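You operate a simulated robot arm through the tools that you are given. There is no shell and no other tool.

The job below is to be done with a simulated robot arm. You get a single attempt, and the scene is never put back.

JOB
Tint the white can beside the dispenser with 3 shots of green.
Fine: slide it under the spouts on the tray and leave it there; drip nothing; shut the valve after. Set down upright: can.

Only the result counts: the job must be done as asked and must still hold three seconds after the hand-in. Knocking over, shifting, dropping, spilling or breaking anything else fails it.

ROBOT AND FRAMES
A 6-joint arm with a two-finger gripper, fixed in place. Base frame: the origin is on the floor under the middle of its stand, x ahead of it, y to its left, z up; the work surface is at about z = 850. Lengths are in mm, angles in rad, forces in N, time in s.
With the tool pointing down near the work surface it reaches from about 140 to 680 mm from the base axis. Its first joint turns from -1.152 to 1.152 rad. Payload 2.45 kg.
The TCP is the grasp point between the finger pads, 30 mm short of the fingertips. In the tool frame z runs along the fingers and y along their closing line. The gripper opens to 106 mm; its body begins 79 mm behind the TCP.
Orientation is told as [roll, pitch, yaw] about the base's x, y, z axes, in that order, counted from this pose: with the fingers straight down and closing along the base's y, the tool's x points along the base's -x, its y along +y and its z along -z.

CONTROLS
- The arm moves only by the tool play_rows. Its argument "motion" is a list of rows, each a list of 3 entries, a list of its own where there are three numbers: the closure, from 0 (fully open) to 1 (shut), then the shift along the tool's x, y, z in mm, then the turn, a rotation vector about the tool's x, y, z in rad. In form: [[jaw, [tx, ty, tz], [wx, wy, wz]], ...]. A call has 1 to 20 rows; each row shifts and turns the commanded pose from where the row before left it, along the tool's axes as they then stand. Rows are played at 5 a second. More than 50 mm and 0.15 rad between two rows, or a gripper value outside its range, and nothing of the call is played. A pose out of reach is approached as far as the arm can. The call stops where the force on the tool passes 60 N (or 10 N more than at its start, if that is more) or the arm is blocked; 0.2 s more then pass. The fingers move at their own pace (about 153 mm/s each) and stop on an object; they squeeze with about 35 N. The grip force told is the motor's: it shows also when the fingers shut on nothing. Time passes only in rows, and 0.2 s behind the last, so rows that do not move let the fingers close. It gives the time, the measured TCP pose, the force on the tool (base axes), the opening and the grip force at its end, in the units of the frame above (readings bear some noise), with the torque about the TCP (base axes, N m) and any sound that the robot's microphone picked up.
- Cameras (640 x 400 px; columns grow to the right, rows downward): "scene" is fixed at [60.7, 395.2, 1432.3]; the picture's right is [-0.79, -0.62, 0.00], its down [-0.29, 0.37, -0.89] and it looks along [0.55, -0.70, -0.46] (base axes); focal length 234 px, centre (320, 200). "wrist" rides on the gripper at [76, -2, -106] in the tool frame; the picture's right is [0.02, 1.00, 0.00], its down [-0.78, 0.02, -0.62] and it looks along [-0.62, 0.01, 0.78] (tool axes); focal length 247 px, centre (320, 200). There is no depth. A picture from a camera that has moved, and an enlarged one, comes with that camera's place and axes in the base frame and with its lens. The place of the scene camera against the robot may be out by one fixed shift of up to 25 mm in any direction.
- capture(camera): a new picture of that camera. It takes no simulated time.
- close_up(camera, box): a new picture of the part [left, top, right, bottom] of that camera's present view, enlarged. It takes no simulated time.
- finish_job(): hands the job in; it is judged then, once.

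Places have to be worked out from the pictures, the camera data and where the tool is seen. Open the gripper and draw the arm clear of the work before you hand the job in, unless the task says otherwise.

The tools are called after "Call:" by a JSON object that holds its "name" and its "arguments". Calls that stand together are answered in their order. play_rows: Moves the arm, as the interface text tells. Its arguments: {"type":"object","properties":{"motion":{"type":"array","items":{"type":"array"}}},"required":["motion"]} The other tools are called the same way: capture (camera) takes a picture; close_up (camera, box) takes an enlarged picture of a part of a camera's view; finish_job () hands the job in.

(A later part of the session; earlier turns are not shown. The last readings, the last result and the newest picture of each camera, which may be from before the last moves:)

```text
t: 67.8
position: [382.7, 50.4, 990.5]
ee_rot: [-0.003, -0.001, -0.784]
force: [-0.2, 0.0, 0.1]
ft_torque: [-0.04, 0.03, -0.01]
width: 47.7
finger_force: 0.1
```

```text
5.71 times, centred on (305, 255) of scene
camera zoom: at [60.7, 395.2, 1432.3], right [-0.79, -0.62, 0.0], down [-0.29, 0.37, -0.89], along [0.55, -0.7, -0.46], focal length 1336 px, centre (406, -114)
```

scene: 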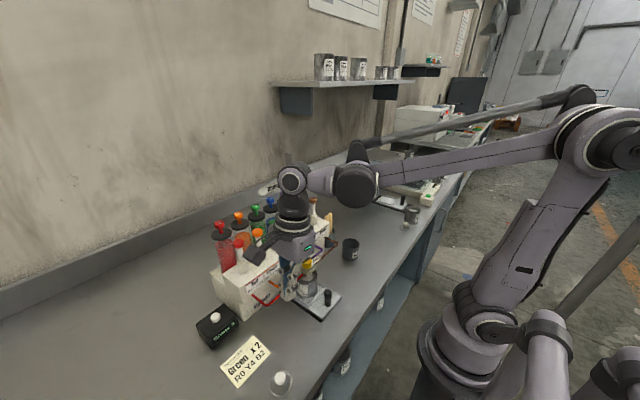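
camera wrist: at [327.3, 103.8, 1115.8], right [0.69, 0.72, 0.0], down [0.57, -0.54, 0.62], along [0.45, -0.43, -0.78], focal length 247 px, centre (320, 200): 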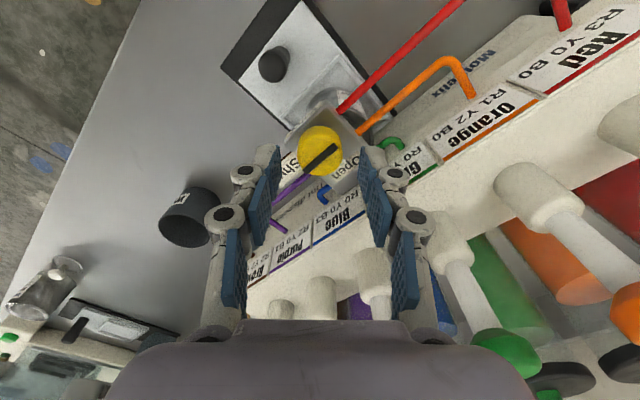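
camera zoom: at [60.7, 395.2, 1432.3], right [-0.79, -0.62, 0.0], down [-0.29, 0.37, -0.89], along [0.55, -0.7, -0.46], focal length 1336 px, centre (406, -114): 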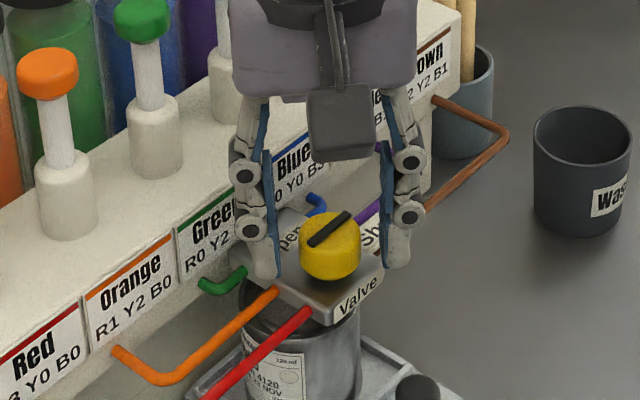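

Fingers straddle the knob. I close on it gradually.

Call:
{"name": "play_rows", "arguments": {"motion": [[0.65, [0, 0, 0], [0, 0, 0]], [0.75, [0, 0, 0], [0, 0, 0]], [0.85, [0, 0, 0], [0, 0, 0]], [0.85, [0, 0, 0], [0, 0, 0]]]}}

Call:
{"name": "close_up", "arguments": {"camera": "wrist", "box": [220, 100, 420, 240]}}

```text
t: 68.8
position: [382.8, 51.1, 989.2]
ee_rot: [0.0, -0.002, -0.784]
force: [1.9, 1.8, -1.2]
ft_torque: [0.1, -0.09, 0.04]
width: 29.1
finger_force: 44.8
```

```text
2.86 times, centred on (320, 170) of wrist
camera zoom: at [327.8, 103.0, 1093.8], right [0.69, 0.72, 0.0], down [0.57, -0.54, 0.62], along [0.45, -0.43, -0.78], focal length 706 px, centre (320, 286)
```

zoom: 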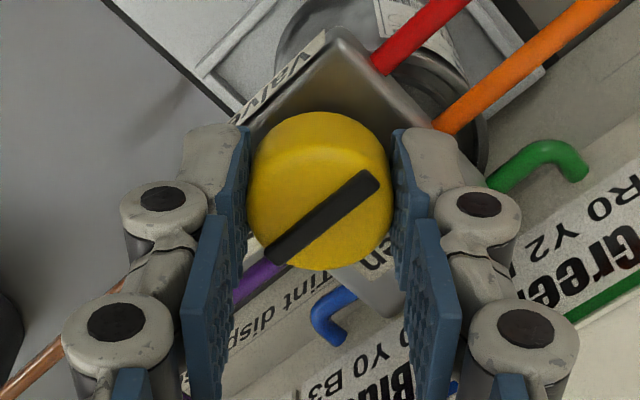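

Knob held (29 mm). I turn it the first 0.4 rad counter-clockwise (seen from above) and check that the pointer follows.

Call:
{"name": "play_rows", "arguments": {"motion": [[0.85, [0, 0, 0], [0, 0, -0.1]], [0.85, [0, 0, 0], [0, 0, -0.1]], [0.85, [0, 0, 0], [0, 0, -0.1]], [0.85, [0, 0, 0], [0, 0, -0.1]]]}}

Call:
{"name": "close_up", "arguments": {"camera": "wrist", "box": [220, 100, 420, 240]}}

```text
t: 69.8
position: [384.2, 49.7, 990.9]
ee_rot: [-0.005, -0.003, -0.383]
force: [4.1, -7.5, -30.2]
ft_torque: [-0.18, -0.33, -0.01]
width: 29.3
finger_force: 45.3
```

```text
2.86 times, centred on (320, 170) of wrist
camera zoom: at [311.6, 77.9, 1094.6], right [0.35, 0.94, -0.01], down [0.73, -0.27, 0.62], along [0.58, -0.22, -0.78], focal length 706 px, centre (320, 286)
```

zoom: 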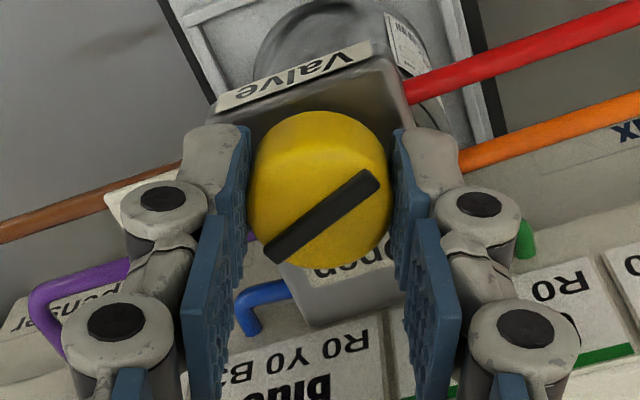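

The pointer follows the jaw. A vertical pull of 30 N has built up from small arm drift, so I relieve it by 1 mm down.

Call:
{"name": "play_rows", "arguments": {"motion": [[0.85, [0, 0, 1], [0, 0, 0]], [0.85, [0, 0, 0], [0, 0, 0]]]}}

```text
t: 70.4
position: [383.2, 49.5, 990.3]
ee_rot: [-0.006, 0.001, -0.384]
force: [6.2, -6.6, 16.3]
ft_torque: [-0.43, -0.21, 0.02]
width: 28.9
finger_force: 45.0
```

Load is small now. I continue turning in stages.

Call:
{"name": "play_rows", "arguments": {"motion": [[0.85, [0, 0, 0], [0, 0, -0.1]], [0.85, [0, 0, 0], [0, 0, -0.1]], [0.85, [0, 0, 0], [0, 0, -0.1]]]}}

```text
t: 71.2
position: [381.8, 50.5, 989.7]
ee_rot: [-0.003, 0.001, -0.083]
force: [-0.4, -5.4, 26.4]
ft_torque: [-0.27, -0.54, -0.01]
width: 29.0
finger_force: 44.7
```

26 N of downward push now; I ease up 0.6 mm and keep turning.

Call:
{"name": "play_rows", "arguments": {"motion": [[0.85, [0, 0, -0.6], [0, 0, -0.08]], [0.85, [0, 0, 0], [0, 0, -0.1]], [0.85, [0, 0, 0], [0, 0, -0.1]]]}}

Call:
{"name": "close_up", "arguments": {"camera": "wrist", "box": [220, 100, 420, 240]}}

```text
t: 72.0
position: [383.4, 50.6, 989.7]
ee_rot: [-0.001, 0.002, 0.198]
force: [5.3, -3.3, 6.0]
ft_torque: [-0.16, 0.81, 0.0]
width: 28.6
finger_force: 44.6
```

```text
2.86 times, centred on (320, 170) of wrist
camera zoom: at [307.7, 33.9, 1094.1], right [-0.22, 0.98, 0.0], down [0.77, 0.17, 0.62], along [0.61, 0.13, -0.78], focal length 706 px, centre (320, 286)
```

zoom: 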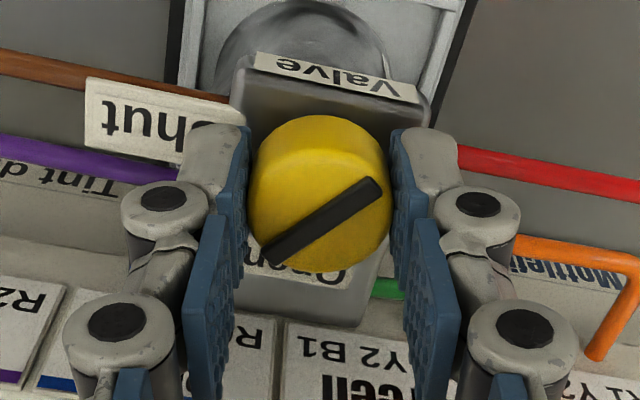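

Turning well, forces low. I continue toward +45° (0.787).

Call:
{"name": "play_rows", "arguments": {"motion": [[0.85, [0, 0, 0], [0, 0, -0.1]], [0.85, [0, 0, 0], [0, 0, -0.1]], [0.85, [0, 0, 0], [0, 0, -0.1]]]}}

```text
t: 72.8
position: [383.2, 51.0, 990.5]
ee_rot: [-0.001, 0.002, 0.496]
force: [-2.5, -2.3, -0.8]
ft_torque: [0.45, -1.09, -0.01]
width: 28.6
finger_force: 45.2
```

Forces remain small. I do the rest of the quarter turn.

Call:
{"name": "play_rows", "arguments": {"motion": [[0.85, [0, 0, 0], [0, 0, -0.1]], [0.85, [0, 0, 0], [0, 0, -0.1]], [0.85, [0, 0, 0], [0, 0, -0.09]], [0.85, [0, 0, 0], [0, 0, 0]]]}}

Call:
{"name": "close_up", "arguments": {"camera": "wrist", "box": [220, 100, 420, 240]}}

Call:
{"name": "close_up", "arguments": {"camera": "scene", "box": [250, 220, 360, 300]}}

```text
t: 73.8
position: [382.8, 49.9, 989.7]
ee_rot: [0.001, 0.003, 0.787]
force: [-4.9, -3.2, -19.3]
ft_torque: [0.23, -0.25, 0.02]
width: 28.9
finger_force: 45.3
```

```text
2.86 times, centred on (320, 170) of wrist
camera zoom: at [330.0, -4.9, 1094.3], right [-0.72, 0.69, 0.0], down [0.54, 0.57, 0.62], along [0.43, 0.45, -0.79], focal length 706 px, centre (320, 286)
```

zoom: 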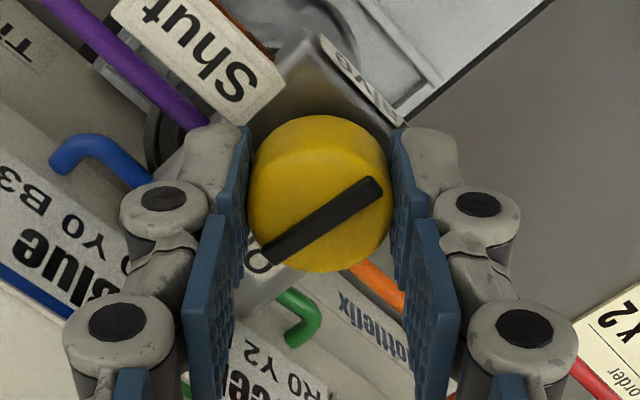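

```text
5.00 times, centred on (305, 260) of scene
camera zoom: at [60.8, 395.1, 1432.3], right [-0.79, -0.62, 0.0], down [-0.29, 0.37, -0.89], along [0.55, -0.7, -0.46], focal length 1169 px, centre (395, -100)
```

zoom: 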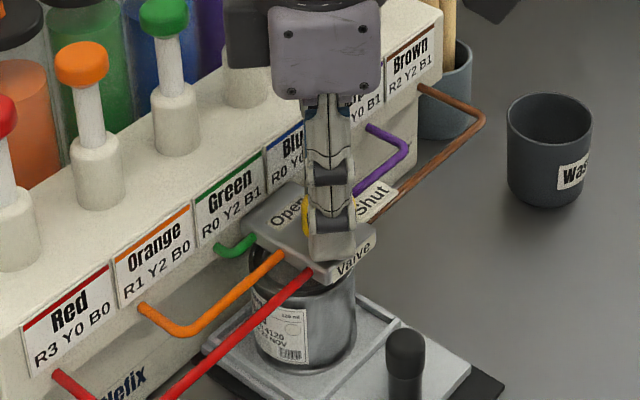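

The knob has turned a quarter to "Open" with no stop force. I relieve the slight pull, open the jaw, and rise.

Call:
{"name": "play_rows", "arguments": {"motion": [[0.85, [0, 0, 0.4], [0, 0, 0]], [0.7, [0, 0, 0], [0, 0, 0]], [0.6, [0, 0, 0], [0, 0, 0]], [0.55, [0, 0, 0], [0, 0, 0]], [0.55, [0, 0, -10], [0, 0, 0]], [0.55, [0, 0, -20], [0, 0, 0]], [0.55, [0, 0, -40], [0, 0, 0]], [0.55, [0, 0, -45], [0, 0, 0]], [0.55, [0, 0, 0], [0, 0, 0]]]}}

Call:
{"name": "close_up", "arguments": {"camera": "wrist", "box": [230, 60, 410, 180]}}

Call:
{"name": "close_up", "arguments": {"camera": "scene", "box": [250, 220, 360, 300]}}

Call:
{"name": "capture", "arguments": {"camera": "wrist"}}

```text
t: 75.8
position: [386.7, 49.4, 1106.1]
ee_rot: [-0.002, 0.0, 0.785]
force: [0.6, -0.4, 0.1]
ft_torque: [0.02, 0.01, 0.02]
width: 47.6
finger_force: 0.1
```

```text
3.33 times, centred on (320, 120) of wrist
camera zoom: at [333.2, -4.7, 1210.6], right [-0.72, 0.69, 0.0], down [0.54, 0.57, 0.62], along [0.43, 0.45, -0.79], focal length 823 px, centre (320, 467)
```

zoom: 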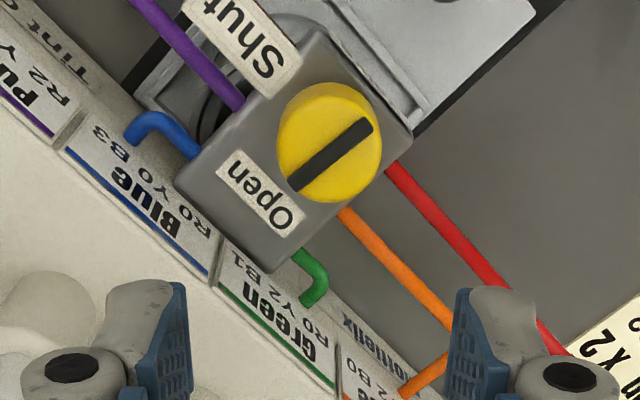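

```text
5.00 times, centred on (305, 260) of scene
camera zoom: at [60.7, 395.2, 1432.3], right [-0.79, -0.62, 0.0], down [-0.29, 0.37, -0.89], along [0.55, -0.7, -0.46], focal length 1169 px, centre (395, -100)
```

zoom: 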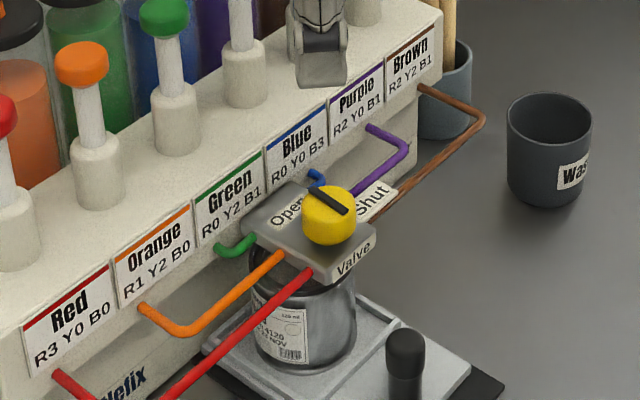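

```text
taken
camera wrist: at [333.2, -4.7, 1210.6], right [-0.72, 0.69, 0.0], down [0.54, 0.57, 0.62], along [0.43, 0.45, -0.79], focal length 247 px, centre (320, 200)
```

wrist: 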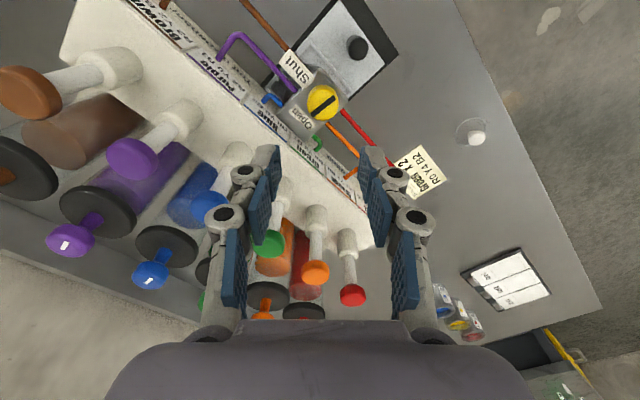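

Pointer now lies along x at "Open", nothing dripping visible. I rise, turn back to yaw 0, shut the jaw and hover above the green front button.

Call:
{"name": "play_rows", "arguments": {"motion": [[0.55, [0, 0, -32], [0, 0, 0]], [0.55, [0, 0, -32], [0, 0, 0]], [0.8, [0, 0, 0], [0, 0, 0.1309]], [1, [0, 0, 0], [0, 0, 0.1309]], [1, [0, 0, 0], [0, 0, 0.1309]], [1, [0, 0, 0], [0, 0, 0.1309]], [1, [0, 0, 0], [0, 0, 0.1309]], [1, [0, 0, 0], [0, 0, 0.1309]], [1, [-27, 9, 0], [0, 0, 0]], [1, [-27, 9, 0], [0, 0, 0]], [1, [-27, 9, 0], [0, 0, 0]], [1, [0, 0, 0], [0, 0, 0]]]}}

Call:
{"name": "capture", "arguments": {"camera": "wrist"}}

Call:
{"name": "close_up", "arguments": {"camera": "scene", "box": [200, 150, 360, 280]}}

```text
t: 78.4
position: [462.5, 77.1, 1169.7]
ee_rot: [-0.004, 0.002, 0.0]
force: [-0.4, 0.3, -0.3]
ft_torque: [-0.02, 0.03, 0.01]
width: 0.1
finger_force: 28.9
```

```text
taken
camera wrist: at [387.0, 76.0, 1273.7], right [-0.02, 1.0, 0.0], down [0.78, 0.02, 0.62], along [0.62, 0.01, -0.78], focal length 247 px, centre (320, 200)
```

wrist: 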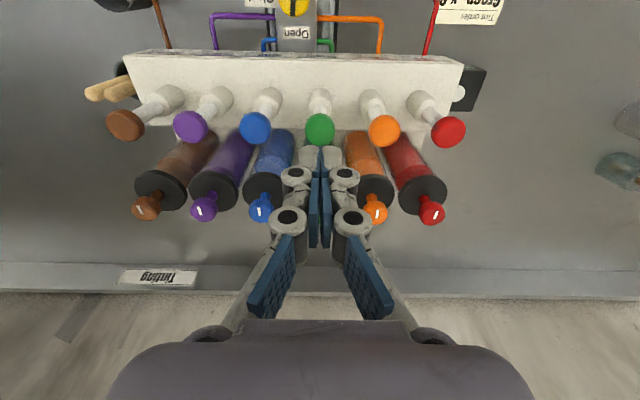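

```text
3.08 times, centred on (280, 215) of scene
camera zoom: at [60.7, 395.2, 1432.3], right [-0.79, -0.62, 0.0], down [-0.29, 0.37, -0.89], along [0.55, -0.7, -0.46], focal length 720 px, centre (443, 154)
```

zoom: 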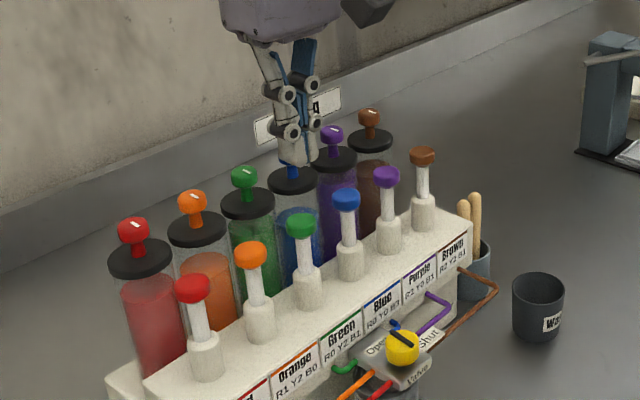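

The green button is near the tool axis. I zoom to refine before pressing.

Call:
{"name": "close_up", "arguments": {"camera": "wrist", "box": [270, 80, 370, 170]}}

Call:
{"name": "close_up", "arguments": {"camera": "scene", "box": [195, 300, 255, 350]}}

```text
4.44 times, centred on (320, 125) of wrist
camera zoom: at [387.0, 76.0, 1273.7], right [-0.02, 1.0, 0.0], down [0.78, 0.02, 0.62], along [0.62, 0.01, -0.78], focal length 1098 px, centre (320, 533)
```

zoom: 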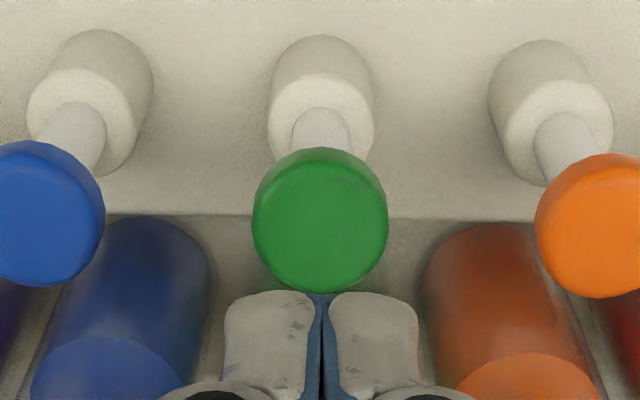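

```text
8.00 times, centred on (225, 325) of scene
camera zoom: at [60.7, 395.2, 1432.3], right [-0.79, -0.62, 0.0], down [-0.29, 0.37, -0.89], along [0.55, -0.7, -0.46], focal length 1871 px, centre (1080, -800)
```

zoom: 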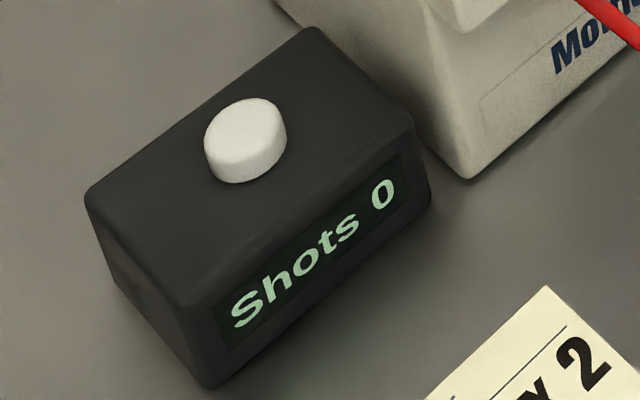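

Button centre is about 7.5 mm further in x. I correct and descend to just above the button.

Call:
{"name": "play_rows", "arguments": {"motion": [[1, [-7.5, 0, 0], [0, 0, 0]], [1, [0, 0, 15], [0, 0, 0]], [1, [0, 0, 15], [0, 0, 0]], [1, [0, 0, 12], [0, 0, 0]], [1, [0, 0, 0], [0, 0, 0]]]}}

Call:
{"name": "close_up", "arguments": {"camera": "scene", "box": [220, 180, 320, 270]}}

Call:
{"name": "close_up", "arguments": {"camera": "wrist", "box": [270, 90, 370, 180]}}

```text
t: 79.6
position: [471.6, 77.7, 1125.8]
ee_rot: [-0.003, 0.001, 0.0]
force: [-1.0, 0.1, -0.6]
ft_torque: [0.0, -0.01, -0.02]
width: 0.3
finger_force: 28.2
```

```text
4.44 times, centred on (270, 225) of scene
camera zoom: at [60.7, 395.2, 1432.3], right [-0.79, -0.62, 0.0], down [-0.29, 0.37, -0.89], along [0.55, -0.7, -0.46], focal length 1039 px, centre (542, 89)
```

zoom: 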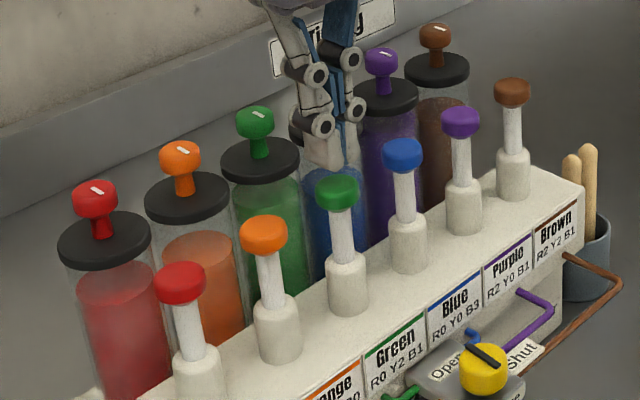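

```text
4.44 times, centred on (320, 135) of wrist
camera zoom: at [394.3, 75.7, 1230.0], right [-0.02, 1.0, 0.0], down [0.78, 0.02, 0.62], along [0.62, 0.01, -0.78], focal length 1098 px, centre (320, 489)
```

zoom: 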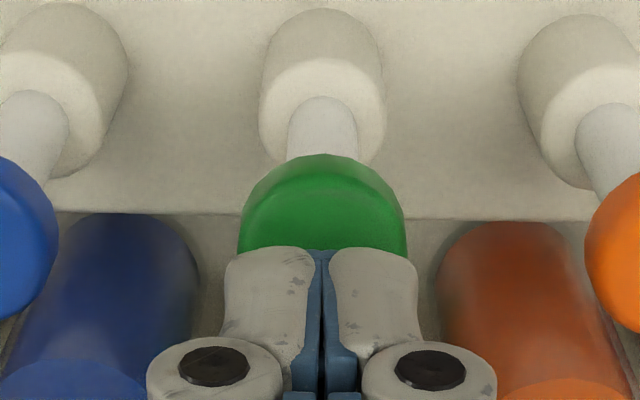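

Aligned within about 2 mm. I descend in small steps until contact.

Call:
{"name": "play_rows", "arguments": {"motion": [[1, [1.5, 0, 3], [0, 0, 0]], [1, [0, 0, 3], [0, 0, 0]], [1, [0, 0, 2], [0, 0, 0]], [1, [0, 0, 2], [0, 0, 0]], [1, [0, 0, 2], [0, 0, 0]]]}}

Call:
{"name": "close_up", "arguments": {"camera": "scene", "box": [245, 195, 305, 255]}}

```text
t: 80.8
position: [470.5, 77.3, 1115.0]
ee_rot: [-0.004, 0.003, 0.0]
force: [0.4, 0.2, 0.1]
ft_torque: [0.01, 0.0, 0.0]
width: 0.0
finger_force: 28.8
```

```text
6.67 times, centred on (275, 225) of scene
camera zoom: at [60.7, 395.2, 1432.3], right [-0.79, -0.62, 0.0], down [-0.29, 0.37, -0.89], along [0.55, -0.7, -0.46], focal length 1559 px, centre (620, 33)
```

zoom: 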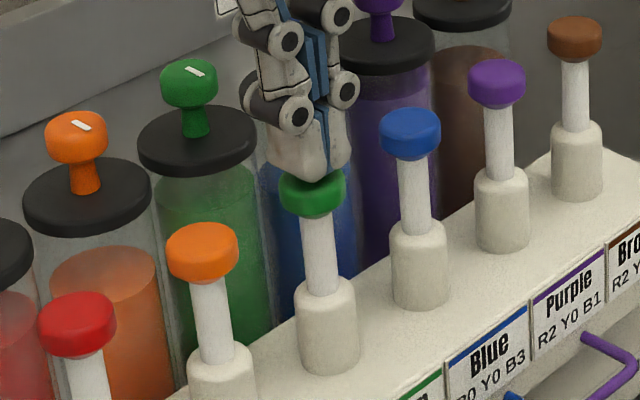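

Tips are right at the button. I press down in 2 mm steps and read the force.

Call:
{"name": "play_rows", "arguments": {"motion": [[1, [0, 0, 2], [0, 0, 0]], [1, [0, 0, 2], [0, 0, 0]], [1, [0, 0, 2], [0, 0, 0]], [1, [0, 0, 2], [0, 0, 0]]]}}

Call:
{"name": "close_up", "arguments": {"camera": "scene", "box": [245, 195, 305, 255]}}

Call:
{"name": "close_up", "arguments": {"camera": "scene", "box": [195, 300, 255, 350]}}

```text
t: 81.8
position: [468.7, 77.1, 1105.5]
ee_rot: [-0.002, 0.002, 0.0]
force: [-1.1, 0.2, 1.8]
ft_torque: [0.0, 0.07, -0.01]
width: 5.9
finger_force: 28.7
```

```text
6.67 times, centred on (275, 225) of scene
camera zoom: at [60.6, 395.2, 1432.3], right [-0.79, -0.62, 0.0], down [-0.29, 0.37, -0.89], along [0.55, -0.7, -0.46], focal length 1559 px, centre (620, 33)
```

zoom: 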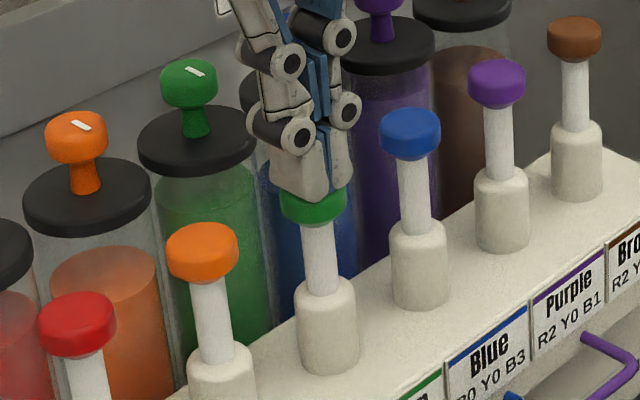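

```text
8.00 times, centred on (225, 325) of scene
camera zoom: at [60.6, 395.2, 1432.3], right [-0.79, -0.62, 0.0], down [-0.29, 0.37, -0.89], along [0.55, -0.7, -0.46], focal length 1871 px, centre (1080, -800)
```

zoom: 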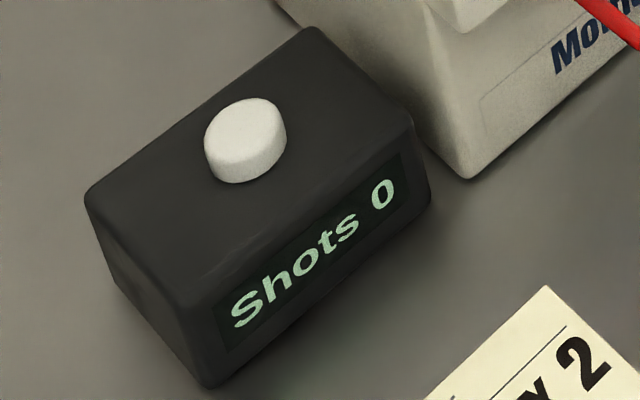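

The opening reads 5.9 mm, so the tips are being spread. I look at the fingertips and button with the wrist camera before going on.

Call:
{"name": "close_up", "arguments": {"camera": "wrist", "box": [260, 110, 380, 240]}}

Call:
{"name": "close_up", "arguments": {"camera": "scene", "box": [260, 210, 296, 240]}}

```text
3.08 times, centred on (320, 175) of wrist
camera zoom: at [393.1, 76.0, 1210.3], right [-0.02, 1.0, 0.0], down [0.78, 0.02, 0.62], along [0.62, 0.01, -0.78], focal length 760 px, centre (320, 277)
```

zoom: 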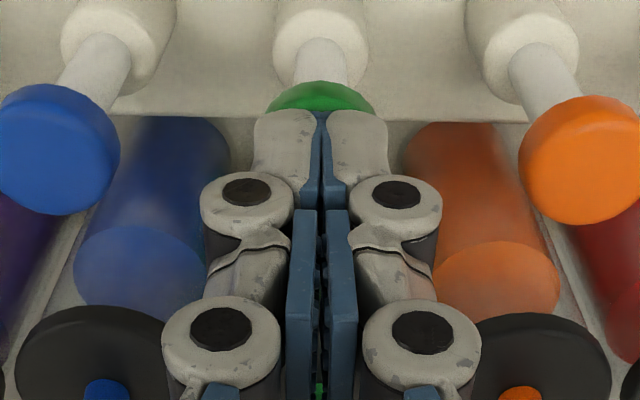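

```text
13.33 times, centred on (278, 225) of scene
camera zoom: at [60.6, 395.2, 1432.3], right [-0.79, -0.62, 0.0], down [-0.29, 0.37, -0.89], along [0.55, -0.7, -0.46], focal length 3118 px, centre (880, -133)
```

zoom: 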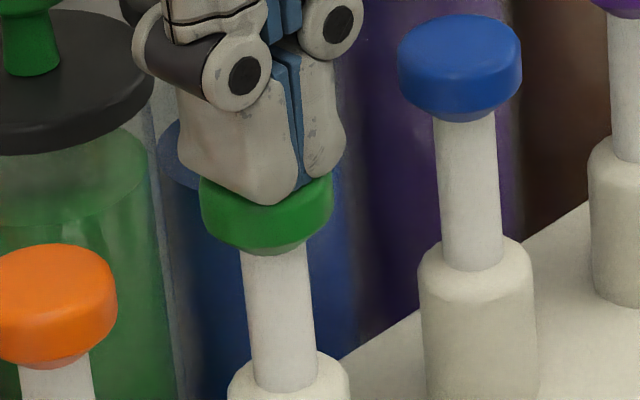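

The tips stay together on the button (the distal links only tilt a little), so pressing works. I continue pressing down in steps.

Call:
{"name": "play_rows", "arguments": {"motion": [[1, [0, 0, 2], [0, 0, 0]], [1, [0, 0, 2], [0, 0, 0]], [1, [0, 0, 2], [0, 0, 0]]]}}

Call:
{"name": "close_up", "arguments": {"camera": "scene", "box": [245, 200, 305, 250]}}

Call:
{"name": "close_up", "arguments": {"camera": "scene", "box": [195, 300, 255, 350]}}

```text
t: 82.6
position: [470.1, 77.2, 1099.9]
ee_rot: [-0.003, -0.001, 0.0]
force: [1.2, 0.8, 3.6]
ft_torque: [0.03, -0.01, 0.03]
width: 6.2
finger_force: 28.4
```

```text
8.00 times, centred on (275, 225) of scene
camera zoom: at [60.7, 395.2, 1432.3], right [-0.79, -0.62, 0.0], down [-0.29, 0.37, -0.89], along [0.55, -0.7, -0.46], focal length 1871 px, centre (680, 0)
```

zoom: 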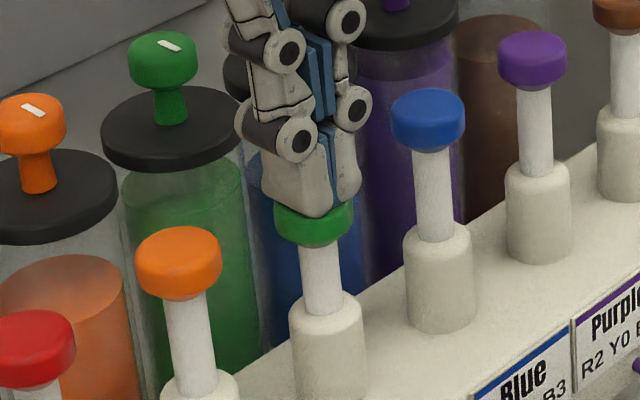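

```text
8.00 times, centred on (225, 325) of scene
camera zoom: at [60.7, 395.2, 1432.3], right [-0.79, -0.62, 0.0], down [-0.29, 0.37, -0.89], along [0.55, -0.7, -0.46], focal length 1871 px, centre (1080, -800)
```

zoom: 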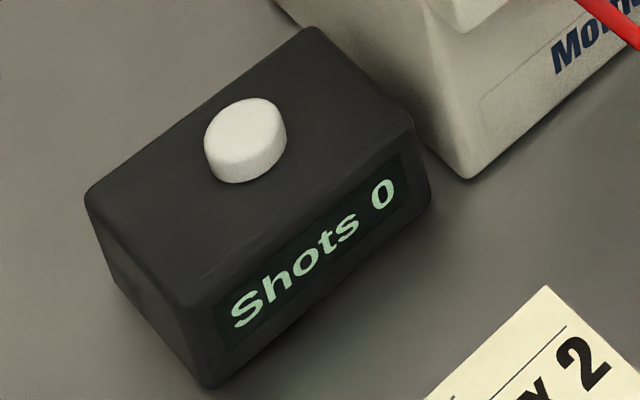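

The button moves down with only 3.6 N. I keep pressing.

Call:
{"name": "play_rows", "arguments": {"motion": [[1, [0, 0, 2.5], [0, 0, 0]], [1, [0, 0, 2.5], [0, 0, 0]], [1, [0, 0, 2.5], [0, 0, 0]]]}}

Call:
{"name": "close_up", "arguments": {"camera": "scene", "box": [245, 200, 305, 250]}}

Call:
{"name": "close_up", "arguments": {"camera": "scene", "box": [195, 300, 255, 350]}}

```text
t: 83.4
position: [469.7, 76.6, 1094.2]
ee_rot: [-0.002, 0.001, -0.001]
force: [0.8, 1.9, 5.5]
ft_torque: [0.02, 0.0, 0.0]
width: 5.7
finger_force: 28.7
```

```text
8.00 times, centred on (275, 225) of scene
camera zoom: at [60.6, 395.2, 1432.3], right [-0.79, -0.62, 0.0], down [-0.29, 0.37, -0.89], along [0.55, -0.7, -0.46], focal length 1871 px, centre (680, 0)
```

zoom: 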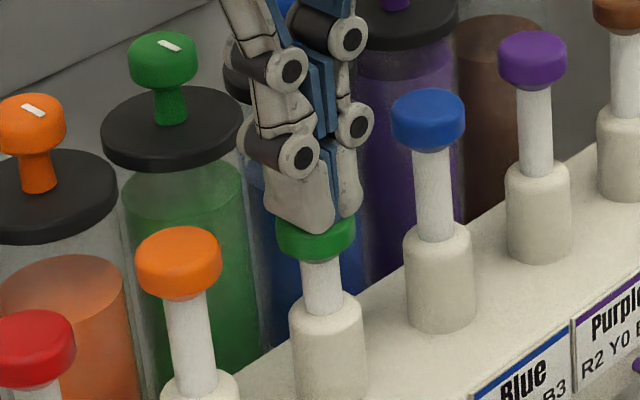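

```text
8.00 times, centred on (225, 325) of scene
camera zoom: at [60.6, 395.2, 1432.3], right [-0.79, -0.62, 0.0], down [-0.29, 0.37, -0.89], along [0.55, -0.7, -0.46], focal length 1871 px, centre (1080, -800)
```

zoom: 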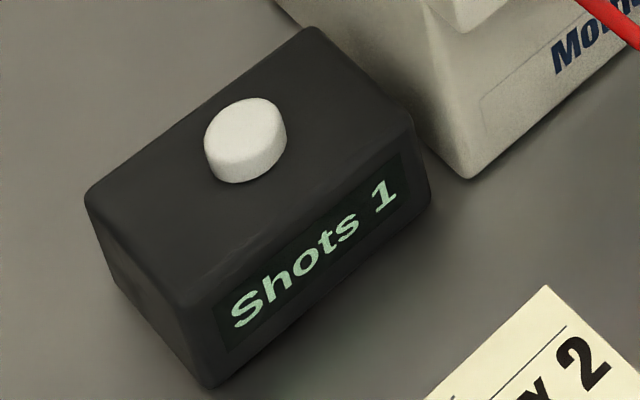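

The counter reads 1. I release fully, wait for the button to return, and check.

Call:
{"name": "play_rows", "arguments": {"motion": [[1, [0, 0, -7], [0, 0, 0]], [1, [0, 0, -8], [0, 0, 0]], [1, [0, 0, -8], [0, 0, 0]], [1, [0, 0, -6], [0, 0, 0]], [1, [0, 0, 0], [0, 0, 0]], [1, [0, 0, 0], [0, 0, 0]]]}}

Call:
{"name": "close_up", "arguments": {"camera": "scene", "box": [245, 200, 305, 250]}}

Call:
{"name": "close_up", "arguments": {"camera": "scene", "box": [195, 300, 255, 350]}}

Call:
{"name": "close_up", "arguments": {"camera": "scene", "box": [260, 230, 360, 320]}}

```text
t: 84.8
position: [470.6, 77.6, 1121.6]
ee_rot: [-0.003, 0.001, 0.0]
force: [-0.3, 0.0, -0.1]
ft_torque: [-0.01, -0.04, 0.02]
width: 0.2
finger_force: 28.5
```

```text
8.00 times, centred on (275, 225) of scene
camera zoom: at [60.7, 395.2, 1432.3], right [-0.79, -0.62, 0.0], down [-0.29, 0.37, -0.89], along [0.55, -0.7, -0.46], focal length 1871 px, centre (680, 0)
```

zoom: 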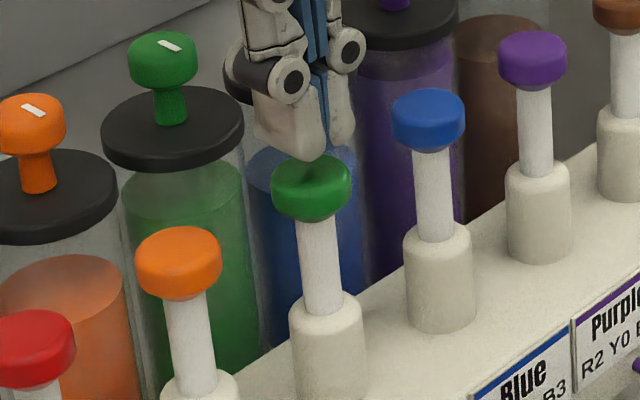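

```text
8.00 times, centred on (225, 325) of scene
camera zoom: at [60.7, 395.2, 1432.3], right [-0.79, -0.62, 0.0], down [-0.29, 0.37, -0.89], along [0.55, -0.7, -0.46], focal length 1871 px, centre (1080, -800)
```

zoom: 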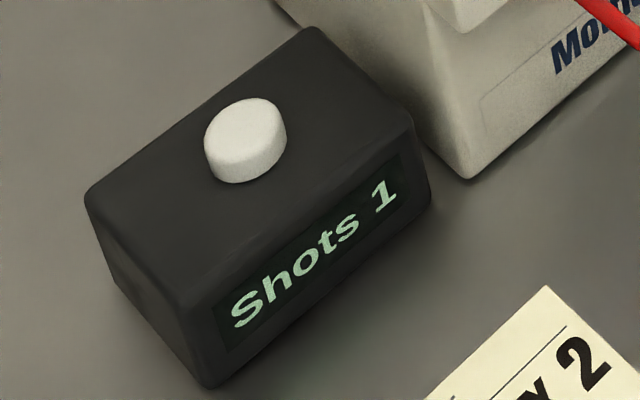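

```text
4.44 times, centred on (310, 275) of scene
camera zoom: at [60.7, 395.2, 1432.3], right [-0.79, -0.62, 0.0], down [-0.29, 0.37, -0.89], along [0.55, -0.7, -0.46], focal length 1039 px, centre (364, -133)
```

zoom: 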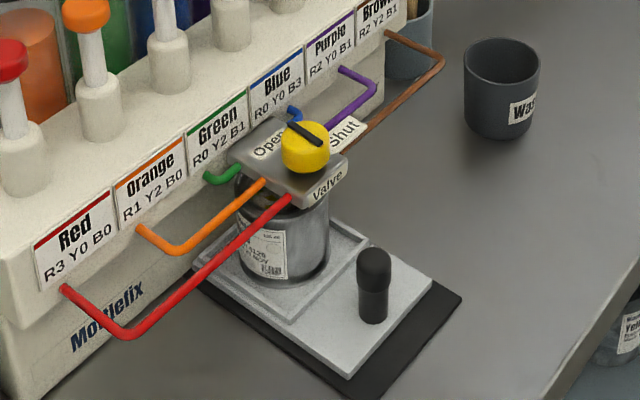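

Button returned, counter holds 1, no drips on tray or table. Second press.

Call:
{"name": "play_rows", "arguments": {"motion": [[1, [0, 0, 5], [0, 0, 0]], [1, [0, 0, 4], [0, 0, 0]], [1, [0, 0, 4], [0, 0, 0]], [1, [0, 0, 4], [0, 0, 0]], [1, [0, 0, 4], [0, 0, 0]], [1, [0, 0, 3], [0, 0, 0]], [1, [0, 0, 3], [0, 0, 0]], [1, [0, 0, 1.5], [0, 0, 0]]]}}

Call:
{"name": "close_up", "arguments": {"camera": "scene", "box": [195, 300, 255, 350]}}

Call:
{"name": "close_up", "arguments": {"camera": "scene", "box": [245, 200, 305, 250]}}

```text
t: 86.6
position: [470.7, 77.9, 1092.5]
ee_rot: [0.0, 0.0, 0.0]
force: [3.6, 0.7, 5.7]
ft_torque: [0.03, -0.07, 0.02]
width: 5.9
finger_force: 29.0
```

```text
8.00 times, centred on (225, 325) of scene
camera zoom: at [60.7, 395.2, 1432.3], right [-0.79, -0.62, 0.0], down [-0.29, 0.37, -0.89], along [0.55, -0.7, -0.46], focal length 1871 px, centre (1080, -800)
```

zoom: 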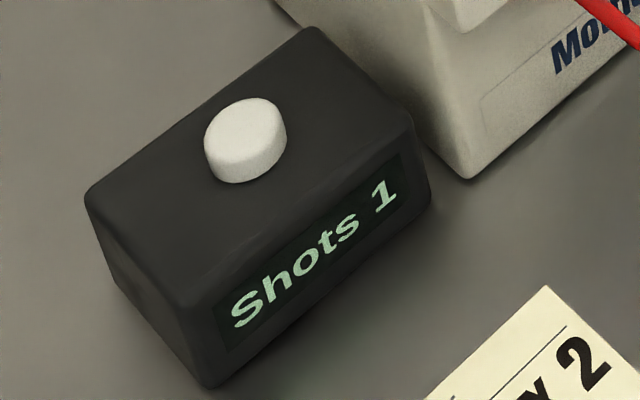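

```text
8.00 times, centred on (275, 225) of scene
camera zoom: at [60.7, 395.2, 1432.3], right [-0.79, -0.62, 0.0], down [-0.29, 0.37, -0.89], along [0.55, -0.7, -0.46], focal length 1871 px, centre (680, 0)
```

zoom: 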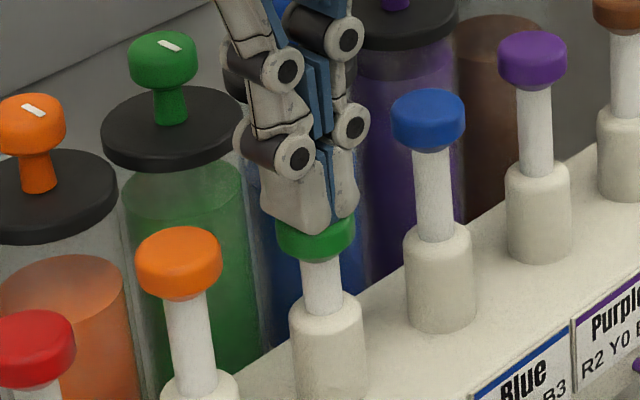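

Still 1 at nearly the same depth as before. I press 2 mm further.

Call:
{"name": "play_rows", "arguments": {"motion": [[1, [0, 0, 1], [0, 0, 0]], [1, [0, 0, 1], [0, 0, 0]]]}}

Call:
{"name": "close_up", "arguments": {"camera": "scene", "box": [195, 300, 255, 350]}}

Call:
{"name": "close_up", "arguments": {"camera": "scene", "box": [245, 200, 305, 250]}}

```text
t: 87.2
position: [469.7, 78.6, 1090.7]
ee_rot: [-0.004, 0.002, 0.0]
force: [1.1, 1.5, 5.0]
ft_torque: [0.07, -0.03, -0.01]
width: 6.0
finger_force: 28.7
```

```text
8.00 times, centred on (225, 325) of scene
camera zoom: at [60.6, 395.2, 1432.3], right [-0.79, -0.62, 0.0], down [-0.29, 0.37, -0.89], along [0.55, -0.7, -0.46], focal length 1871 px, centre (1080, -800)
```

zoom: 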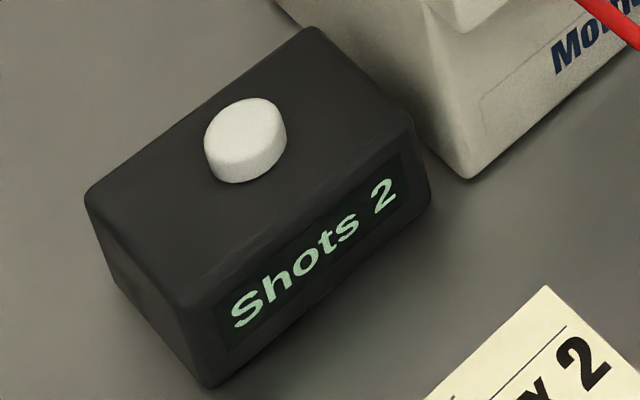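

```text
8.00 times, centred on (275, 225) of scene
camera zoom: at [60.6, 395.2, 1432.3], right [-0.79, -0.62, 0.0], down [-0.29, 0.37, -0.89], along [0.55, -0.7, -0.46], focal length 1871 px, centre (680, 0)
```

zoom: 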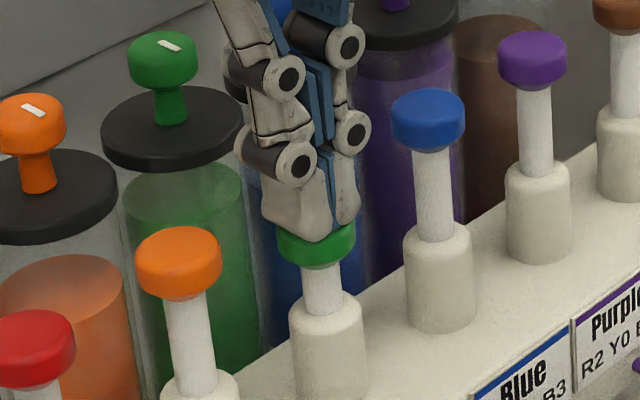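

Counter reads 2. I release fully again and let the button return.

Call:
{"name": "play_rows", "arguments": {"motion": [[1, [0, 0, -8], [0, 0, 0]], [1, [0, 0, -8], [0, 0, 0]], [1, [0, 0, -8], [0, 0, 0]], [1, [0, 0, -7], [0, 0, 0]], [1, [0, 0, 0], [0, 0, 0]], [1, [0, 0, 0], [0, 0, 0]]]}}

Call:
{"name": "close_up", "arguments": {"camera": "scene", "box": [195, 300, 255, 350]}}

Call:
{"name": "close_up", "arguments": {"camera": "scene", "box": [245, 200, 305, 250]}}

```text
t: 88.6
position: [469.8, 79.4, 1121.4]
ee_rot: [-0.004, 0.002, 0.0]
force: [0.5, 0.1, 0.0]
ft_torque: [-0.01, 0.02, 0.01]
width: 0.0
finger_force: 28.9
```

```text
8.00 times, centred on (225, 325) of scene
camera zoom: at [60.7, 395.2, 1432.3], right [-0.79, -0.62, 0.0], down [-0.29, 0.37, -0.89], along [0.55, -0.7, -0.46], focal length 1871 px, centre (1080, -800)
```

zoom: 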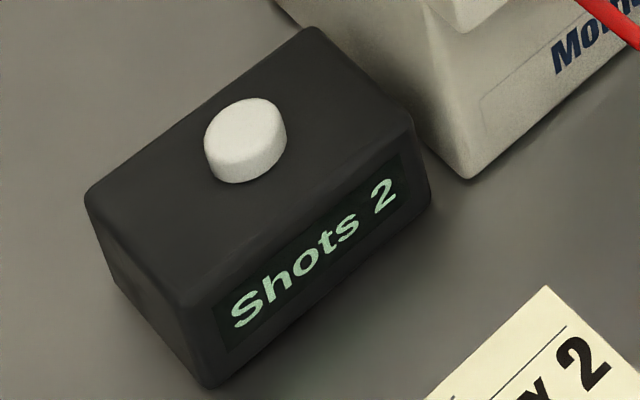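

```text
8.00 times, centred on (275, 225) of scene
camera zoom: at [60.7, 395.2, 1432.3], right [-0.79, -0.62, 0.0], down [-0.29, 0.37, -0.89], along [0.55, -0.7, -0.46], focal length 1871 px, centre (680, 0)
```

zoom: 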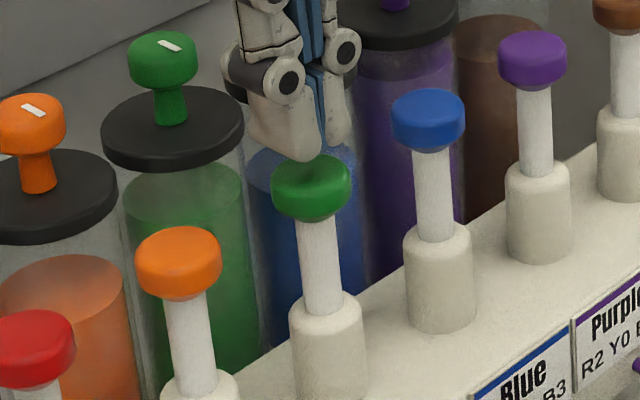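

Button returned, counter 2. Third press, to the same depth as the last (TCP ≈ 1091).

Call:
{"name": "play_rows", "arguments": {"motion": [[1, [0, -1, 5], [0, 0, 0]], [1, [0, 0, 4], [0, 0, 0]], [1, [0, 0, 4], [0, 0, 0]], [1, [0, 0, 4], [0, 0, 0]], [1, [0, 0, 4], [0, 0, 0]], [1, [0, 0, 3], [0, 0, 0]], [1, [0, 0, 3], [0, 0, 0]], [1, [0, 0, 2], [0, 0, 0]], [1, [0, 0, 1.5], [0, 0, 0]]]}}

Call:
{"name": "close_up", "arguments": {"camera": "scene", "box": [195, 300, 255, 350]}}

Call:
{"name": "close_up", "arguments": {"camera": "scene", "box": [245, 200, 305, 250]}}

```text
t: 90.6
position: [469.9, 76.0, 1092.8]
ee_rot: [-0.004, 0.002, 0.002]
force: [-2.3, 0.5, 5.1]
ft_torque: [0.03, 0.06, 0.01]
width: 6.1
finger_force: 29.0
```

```text
8.00 times, centred on (225, 325) of scene
camera zoom: at [60.5, 395.2, 1432.3], right [-0.79, -0.62, 0.0], down [-0.29, 0.37, -0.89], along [0.55, -0.7, -0.46], focal length 1871 px, centre (1080, -800)
```

zoom: 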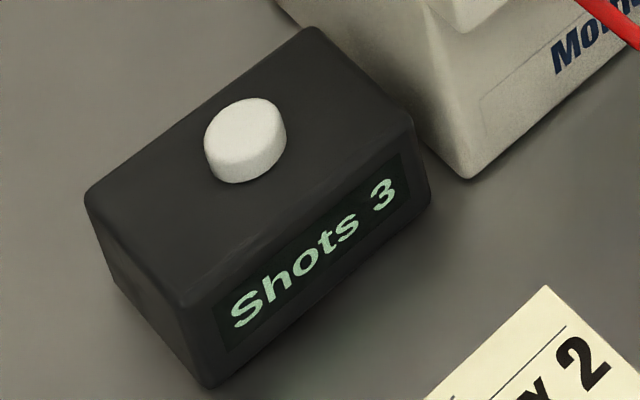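

```text
8.00 times, centred on (275, 225) of scene
camera zoom: at [60.5, 395.2, 1432.3], right [-0.79, -0.62, 0.0], down [-0.29, 0.37, -0.89], along [0.55, -0.7, -0.46], focal length 1871 px, centre (680, 0)
```

zoom: 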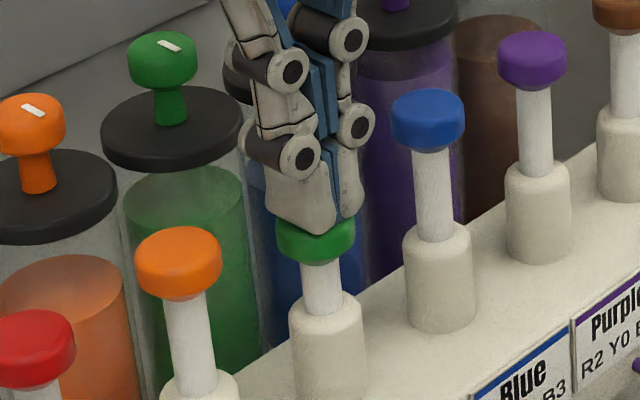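

Counter reads 3. I release, rise, and go back above the valve knob with the jaw at +45°.

Call:
{"name": "play_rows", "arguments": {"motion": [[1, [0, 0, -8], [0, 0, 0]], [1, [0, 0, -12], [0, 0, 0]], [1, [0, 0, -20], [0, 0, 0]], [1, [0, 0, -20], [0, 0, 0]], [1, [0, 0, -20], [0, 0, 0]], [1, [29, -9, 0], [0, 0, 0]], [1, [29, -9, 0], [0, 0, 0]], [1, [29, -8, 0], [0, 0, 0]], [0.8, [0, 0, 0], [0, 0, -0.1309]], [0.55, [0, 0, 0], [0, 0, -0.1309]], [0.55, [0, 0, 0], [0, 0, -0.1309]], [0.55, [0, 0, 0], [0, 0, -0.1309]], [0.55, [0, 0, 0], [0, 0, -0.1309]], [0.55, [0, 0, 0], [0, 0, -0.1309]], [0.55, [0, 0, 0], [0, 0, 0]]]}}

Call:
{"name": "capture", "arguments": {"camera": "wrist"}}

Call:
{"name": "close_up", "arguments": {"camera": "scene", "box": [195, 300, 255, 350]}}

Call:
{"name": "close_up", "arguments": {"camera": "scene", "box": [230, 180, 380, 310]}}

```text
t: 93.8
position: [382.8, 51.1, 1173.5]
ee_rot: [-0.001, 0.002, 0.787]
force: [0.7, -0.7, -0.1]
ft_torque: [0.0, 0.01, 0.06]
width: 47.8
finger_force: 0.0
```

```text
taken
camera wrist: at [329.3, -4.3, 1277.0], right [-0.72, 0.69, 0.0], down [0.54, 0.57, 0.62], along [0.43, 0.45, -0.79], focal length 247 px, centre (320, 200)
```

wrist: 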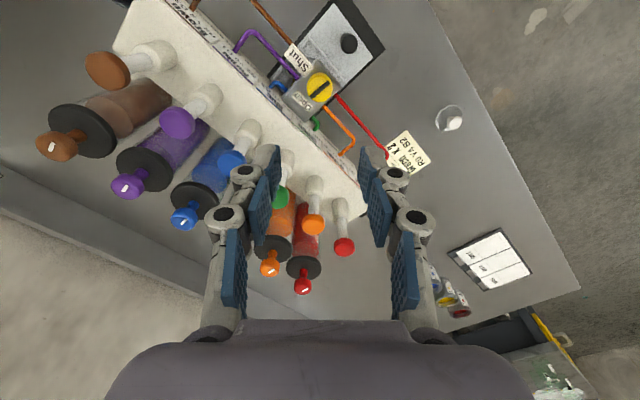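

```text
8.00 times, centred on (225, 325) of scene
camera zoom: at [60.7, 395.2, 1432.3], right [-0.79, -0.62, 0.0], down [-0.29, 0.37, -0.89], along [0.55, -0.7, -0.46], focal length 1871 px, centre (1080, -800)
```

zoom: 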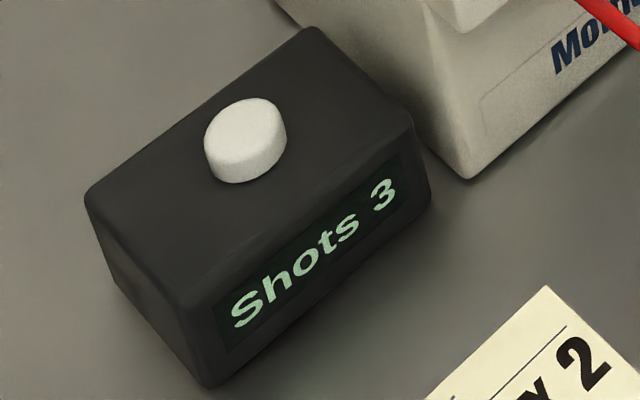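

```text
3.08 times, centred on (305, 245) of scene
camera zoom: at [60.7, 395.2, 1432.3], right [-0.79, -0.62, 0.0], down [-0.29, 0.37, -0.89], along [0.55, -0.7, -0.46], focal length 720 px, centre (366, 62)
```

zoom: 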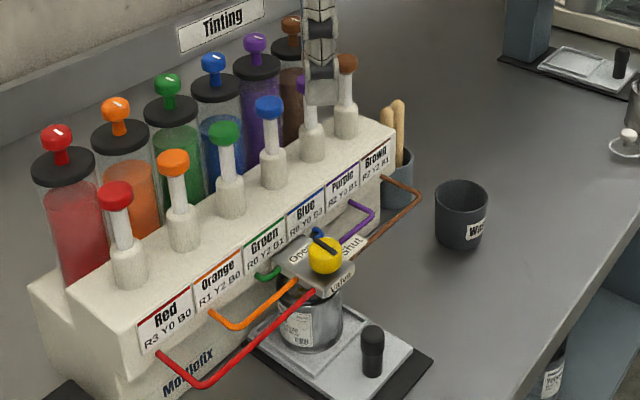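

Counter stays at 3. I descend above the knob and check the alignment.

Call:
{"name": "play_rows", "arguments": {"motion": [[0.55, [0, 0, 30], [0, 0, 0]], [0.55, [0, 0, 35], [0, 0, 0]], [0.55, [0, 0, 35], [0, 0, 0]], [0.55, [0, 0, 30], [0, 0, 0]], [0.55, [0, 0, 20], [0, 0, 0]], [0.55, [0, 0, 0], [0, 0, 0]]]}}

Call:
{"name": "close_up", "arguments": {"camera": "wrist", "box": [220, 80, 420, 220]}}

```text
t: 95.2
position: [382.6, 51.3, 1022.1]
ee_rot: [-0.001, 0.003, 0.786]
force: [1.5, -0.9, 0.4]
ft_torque: [0.0, 0.0, 0.01]
width: 47.5
finger_force: 0.1
```

```text
2.86 times, centred on (320, 150) of wrist
camera zoom: at [328.9, -3.6, 1126.9], right [-0.72, 0.69, 0.0], down [0.54, 0.57, 0.62], along [0.43, 0.45, -0.79], focal length 706 px, centre (320, 343)
```

zoom: 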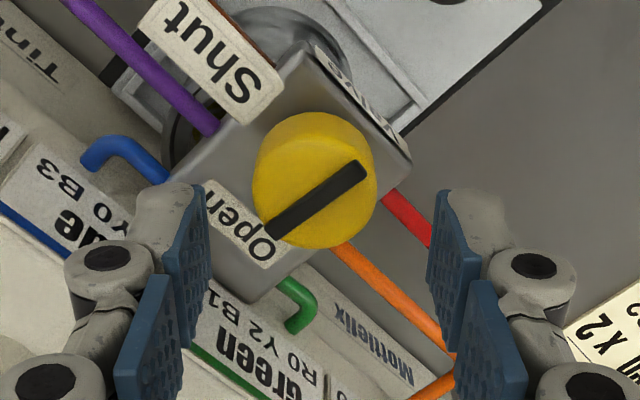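

Centred within 1 mm. I descend to the knob and close.

Call:
{"name": "play_rows", "arguments": {"motion": [[0.55, [0, -0.8, 12], [0, 0, 0]], [0.55, [0, 0, 12], [0, 0, 0]], [0.55, [0, 0, 8], [0, 0, 0]], [0.55, [0, 0, 0], [0, 0, 0]], [0.65, [0, 0, 0], [0, 0, 0]], [0.75, [0, 0, 0], [0, 0, 0]], [0.85, [0, 0, 0], [0, 0, 0]], [0.85, [0, 0, 0], [0, 0, 0]]]}}

Call:
{"name": "close_up", "arguments": {"camera": "wrist", "box": [220, 100, 420, 240]}}

```text
t: 97.0
position: [381.4, 49.1, 991.2]
ee_rot: [0.001, 0.005, 0.786]
force: [-3.6, 3.3, -3.6]
ft_torque: [0.18, 0.14, 0.04]
width: 28.7
finger_force: 44.6
```

```text
2.86 times, centred on (320, 170) of wrist
camera zoom: at [329.0, -5.7, 1095.4], right [-0.72, 0.69, 0.0], down [0.54, 0.57, 0.62], along [0.43, 0.45, -0.79], focal length 706 px, centre (320, 286)
```

zoom: 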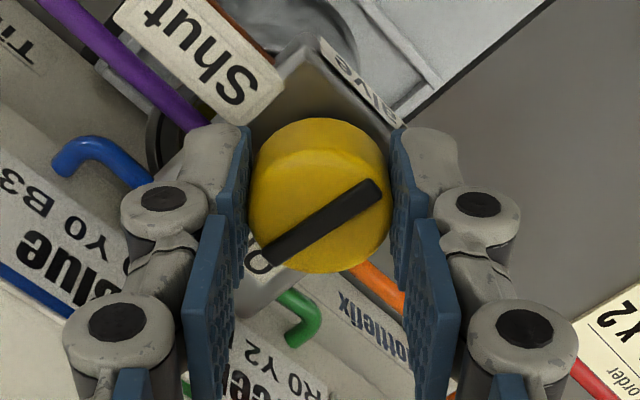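

Knob held again. I turn it back (clockwise from above) toward "Shut" in stages.

Call:
{"name": "play_rows", "arguments": {"motion": [[0.85, [0, 0, 0], [0, 0, 0.1]], [0.85, [0, 0, 0], [0, 0, 0.1]], [0.85, [0, 0, 0], [0, 0, 0.1]], [0.85, [0, 0, 0], [0, 0, 0.1]]]}}

```text
t: 98.0
position: [382.5, 49.2, 990.6]
ee_rot: [-0.002, 0.006, 0.384]
force: [-15.0, 3.7, 20.0]
ft_torque: [0.13, 0.36, 0.03]
width: 28.7
finger_force: 45.1
```

Small loads; I trim by half a millimetre and continue.

Call:
{"name": "play_rows", "arguments": {"motion": [[0.85, [0.4, 0.1, -0.4], [0, 0, 0.1]], [0.85, [0, 0, 0], [0, 0, 0.1]], [0.85, [0, 0, 0], [0, 0, 0.1]], [0.85, [0, 0, 0], [0, 0, 0.1]]]}}

```text
t: 99.0
position: [383.1, 50.2, 990.5]
ee_rot: [-0.002, 0.002, -0.014]
force: [-16.6, 8.5, 8.6]
ft_torque: [0.13, 0.36, 0.02]
width: 28.7
finger_force: 45.1
```

Loads stay modest. I continue the turn.

Call:
{"name": "play_rows", "arguments": {"motion": [[0.85, [0.4, 0, 0], [0, 0, 0.1]], [0.85, [0, 0, 0], [0, 0, 0.1]], [0.85, [0, 0, 0], [0, 0, 0.1]], [0.85, [0, 0, 0], [0, 0, 0.1]]]}}

Call:
{"name": "close_up", "arguments": {"camera": "wrist", "box": [220, 100, 420, 240]}}

```text
t: 100.0
position: [381.7, 51.0, 990.3]
ee_rot: [-0.001, 0.004, -0.415]
force: [-21.1, 14.8, -1.9]
ft_torque: [0.07, -0.15, 0.0]
width: 28.8
finger_force: 45.2
```

```text
2.86 times, centred on (320, 170) of wrist
camera zoom: at [311.6, 80.1, 1095.4], right [0.38, 0.92, 0.0], down [0.73, -0.3, 0.62], along [0.57, -0.24, -0.79], focal length 706 px, centre (320, 286)
```

zoom: 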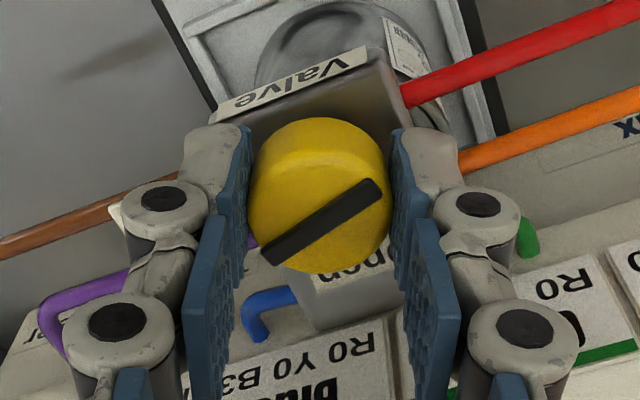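

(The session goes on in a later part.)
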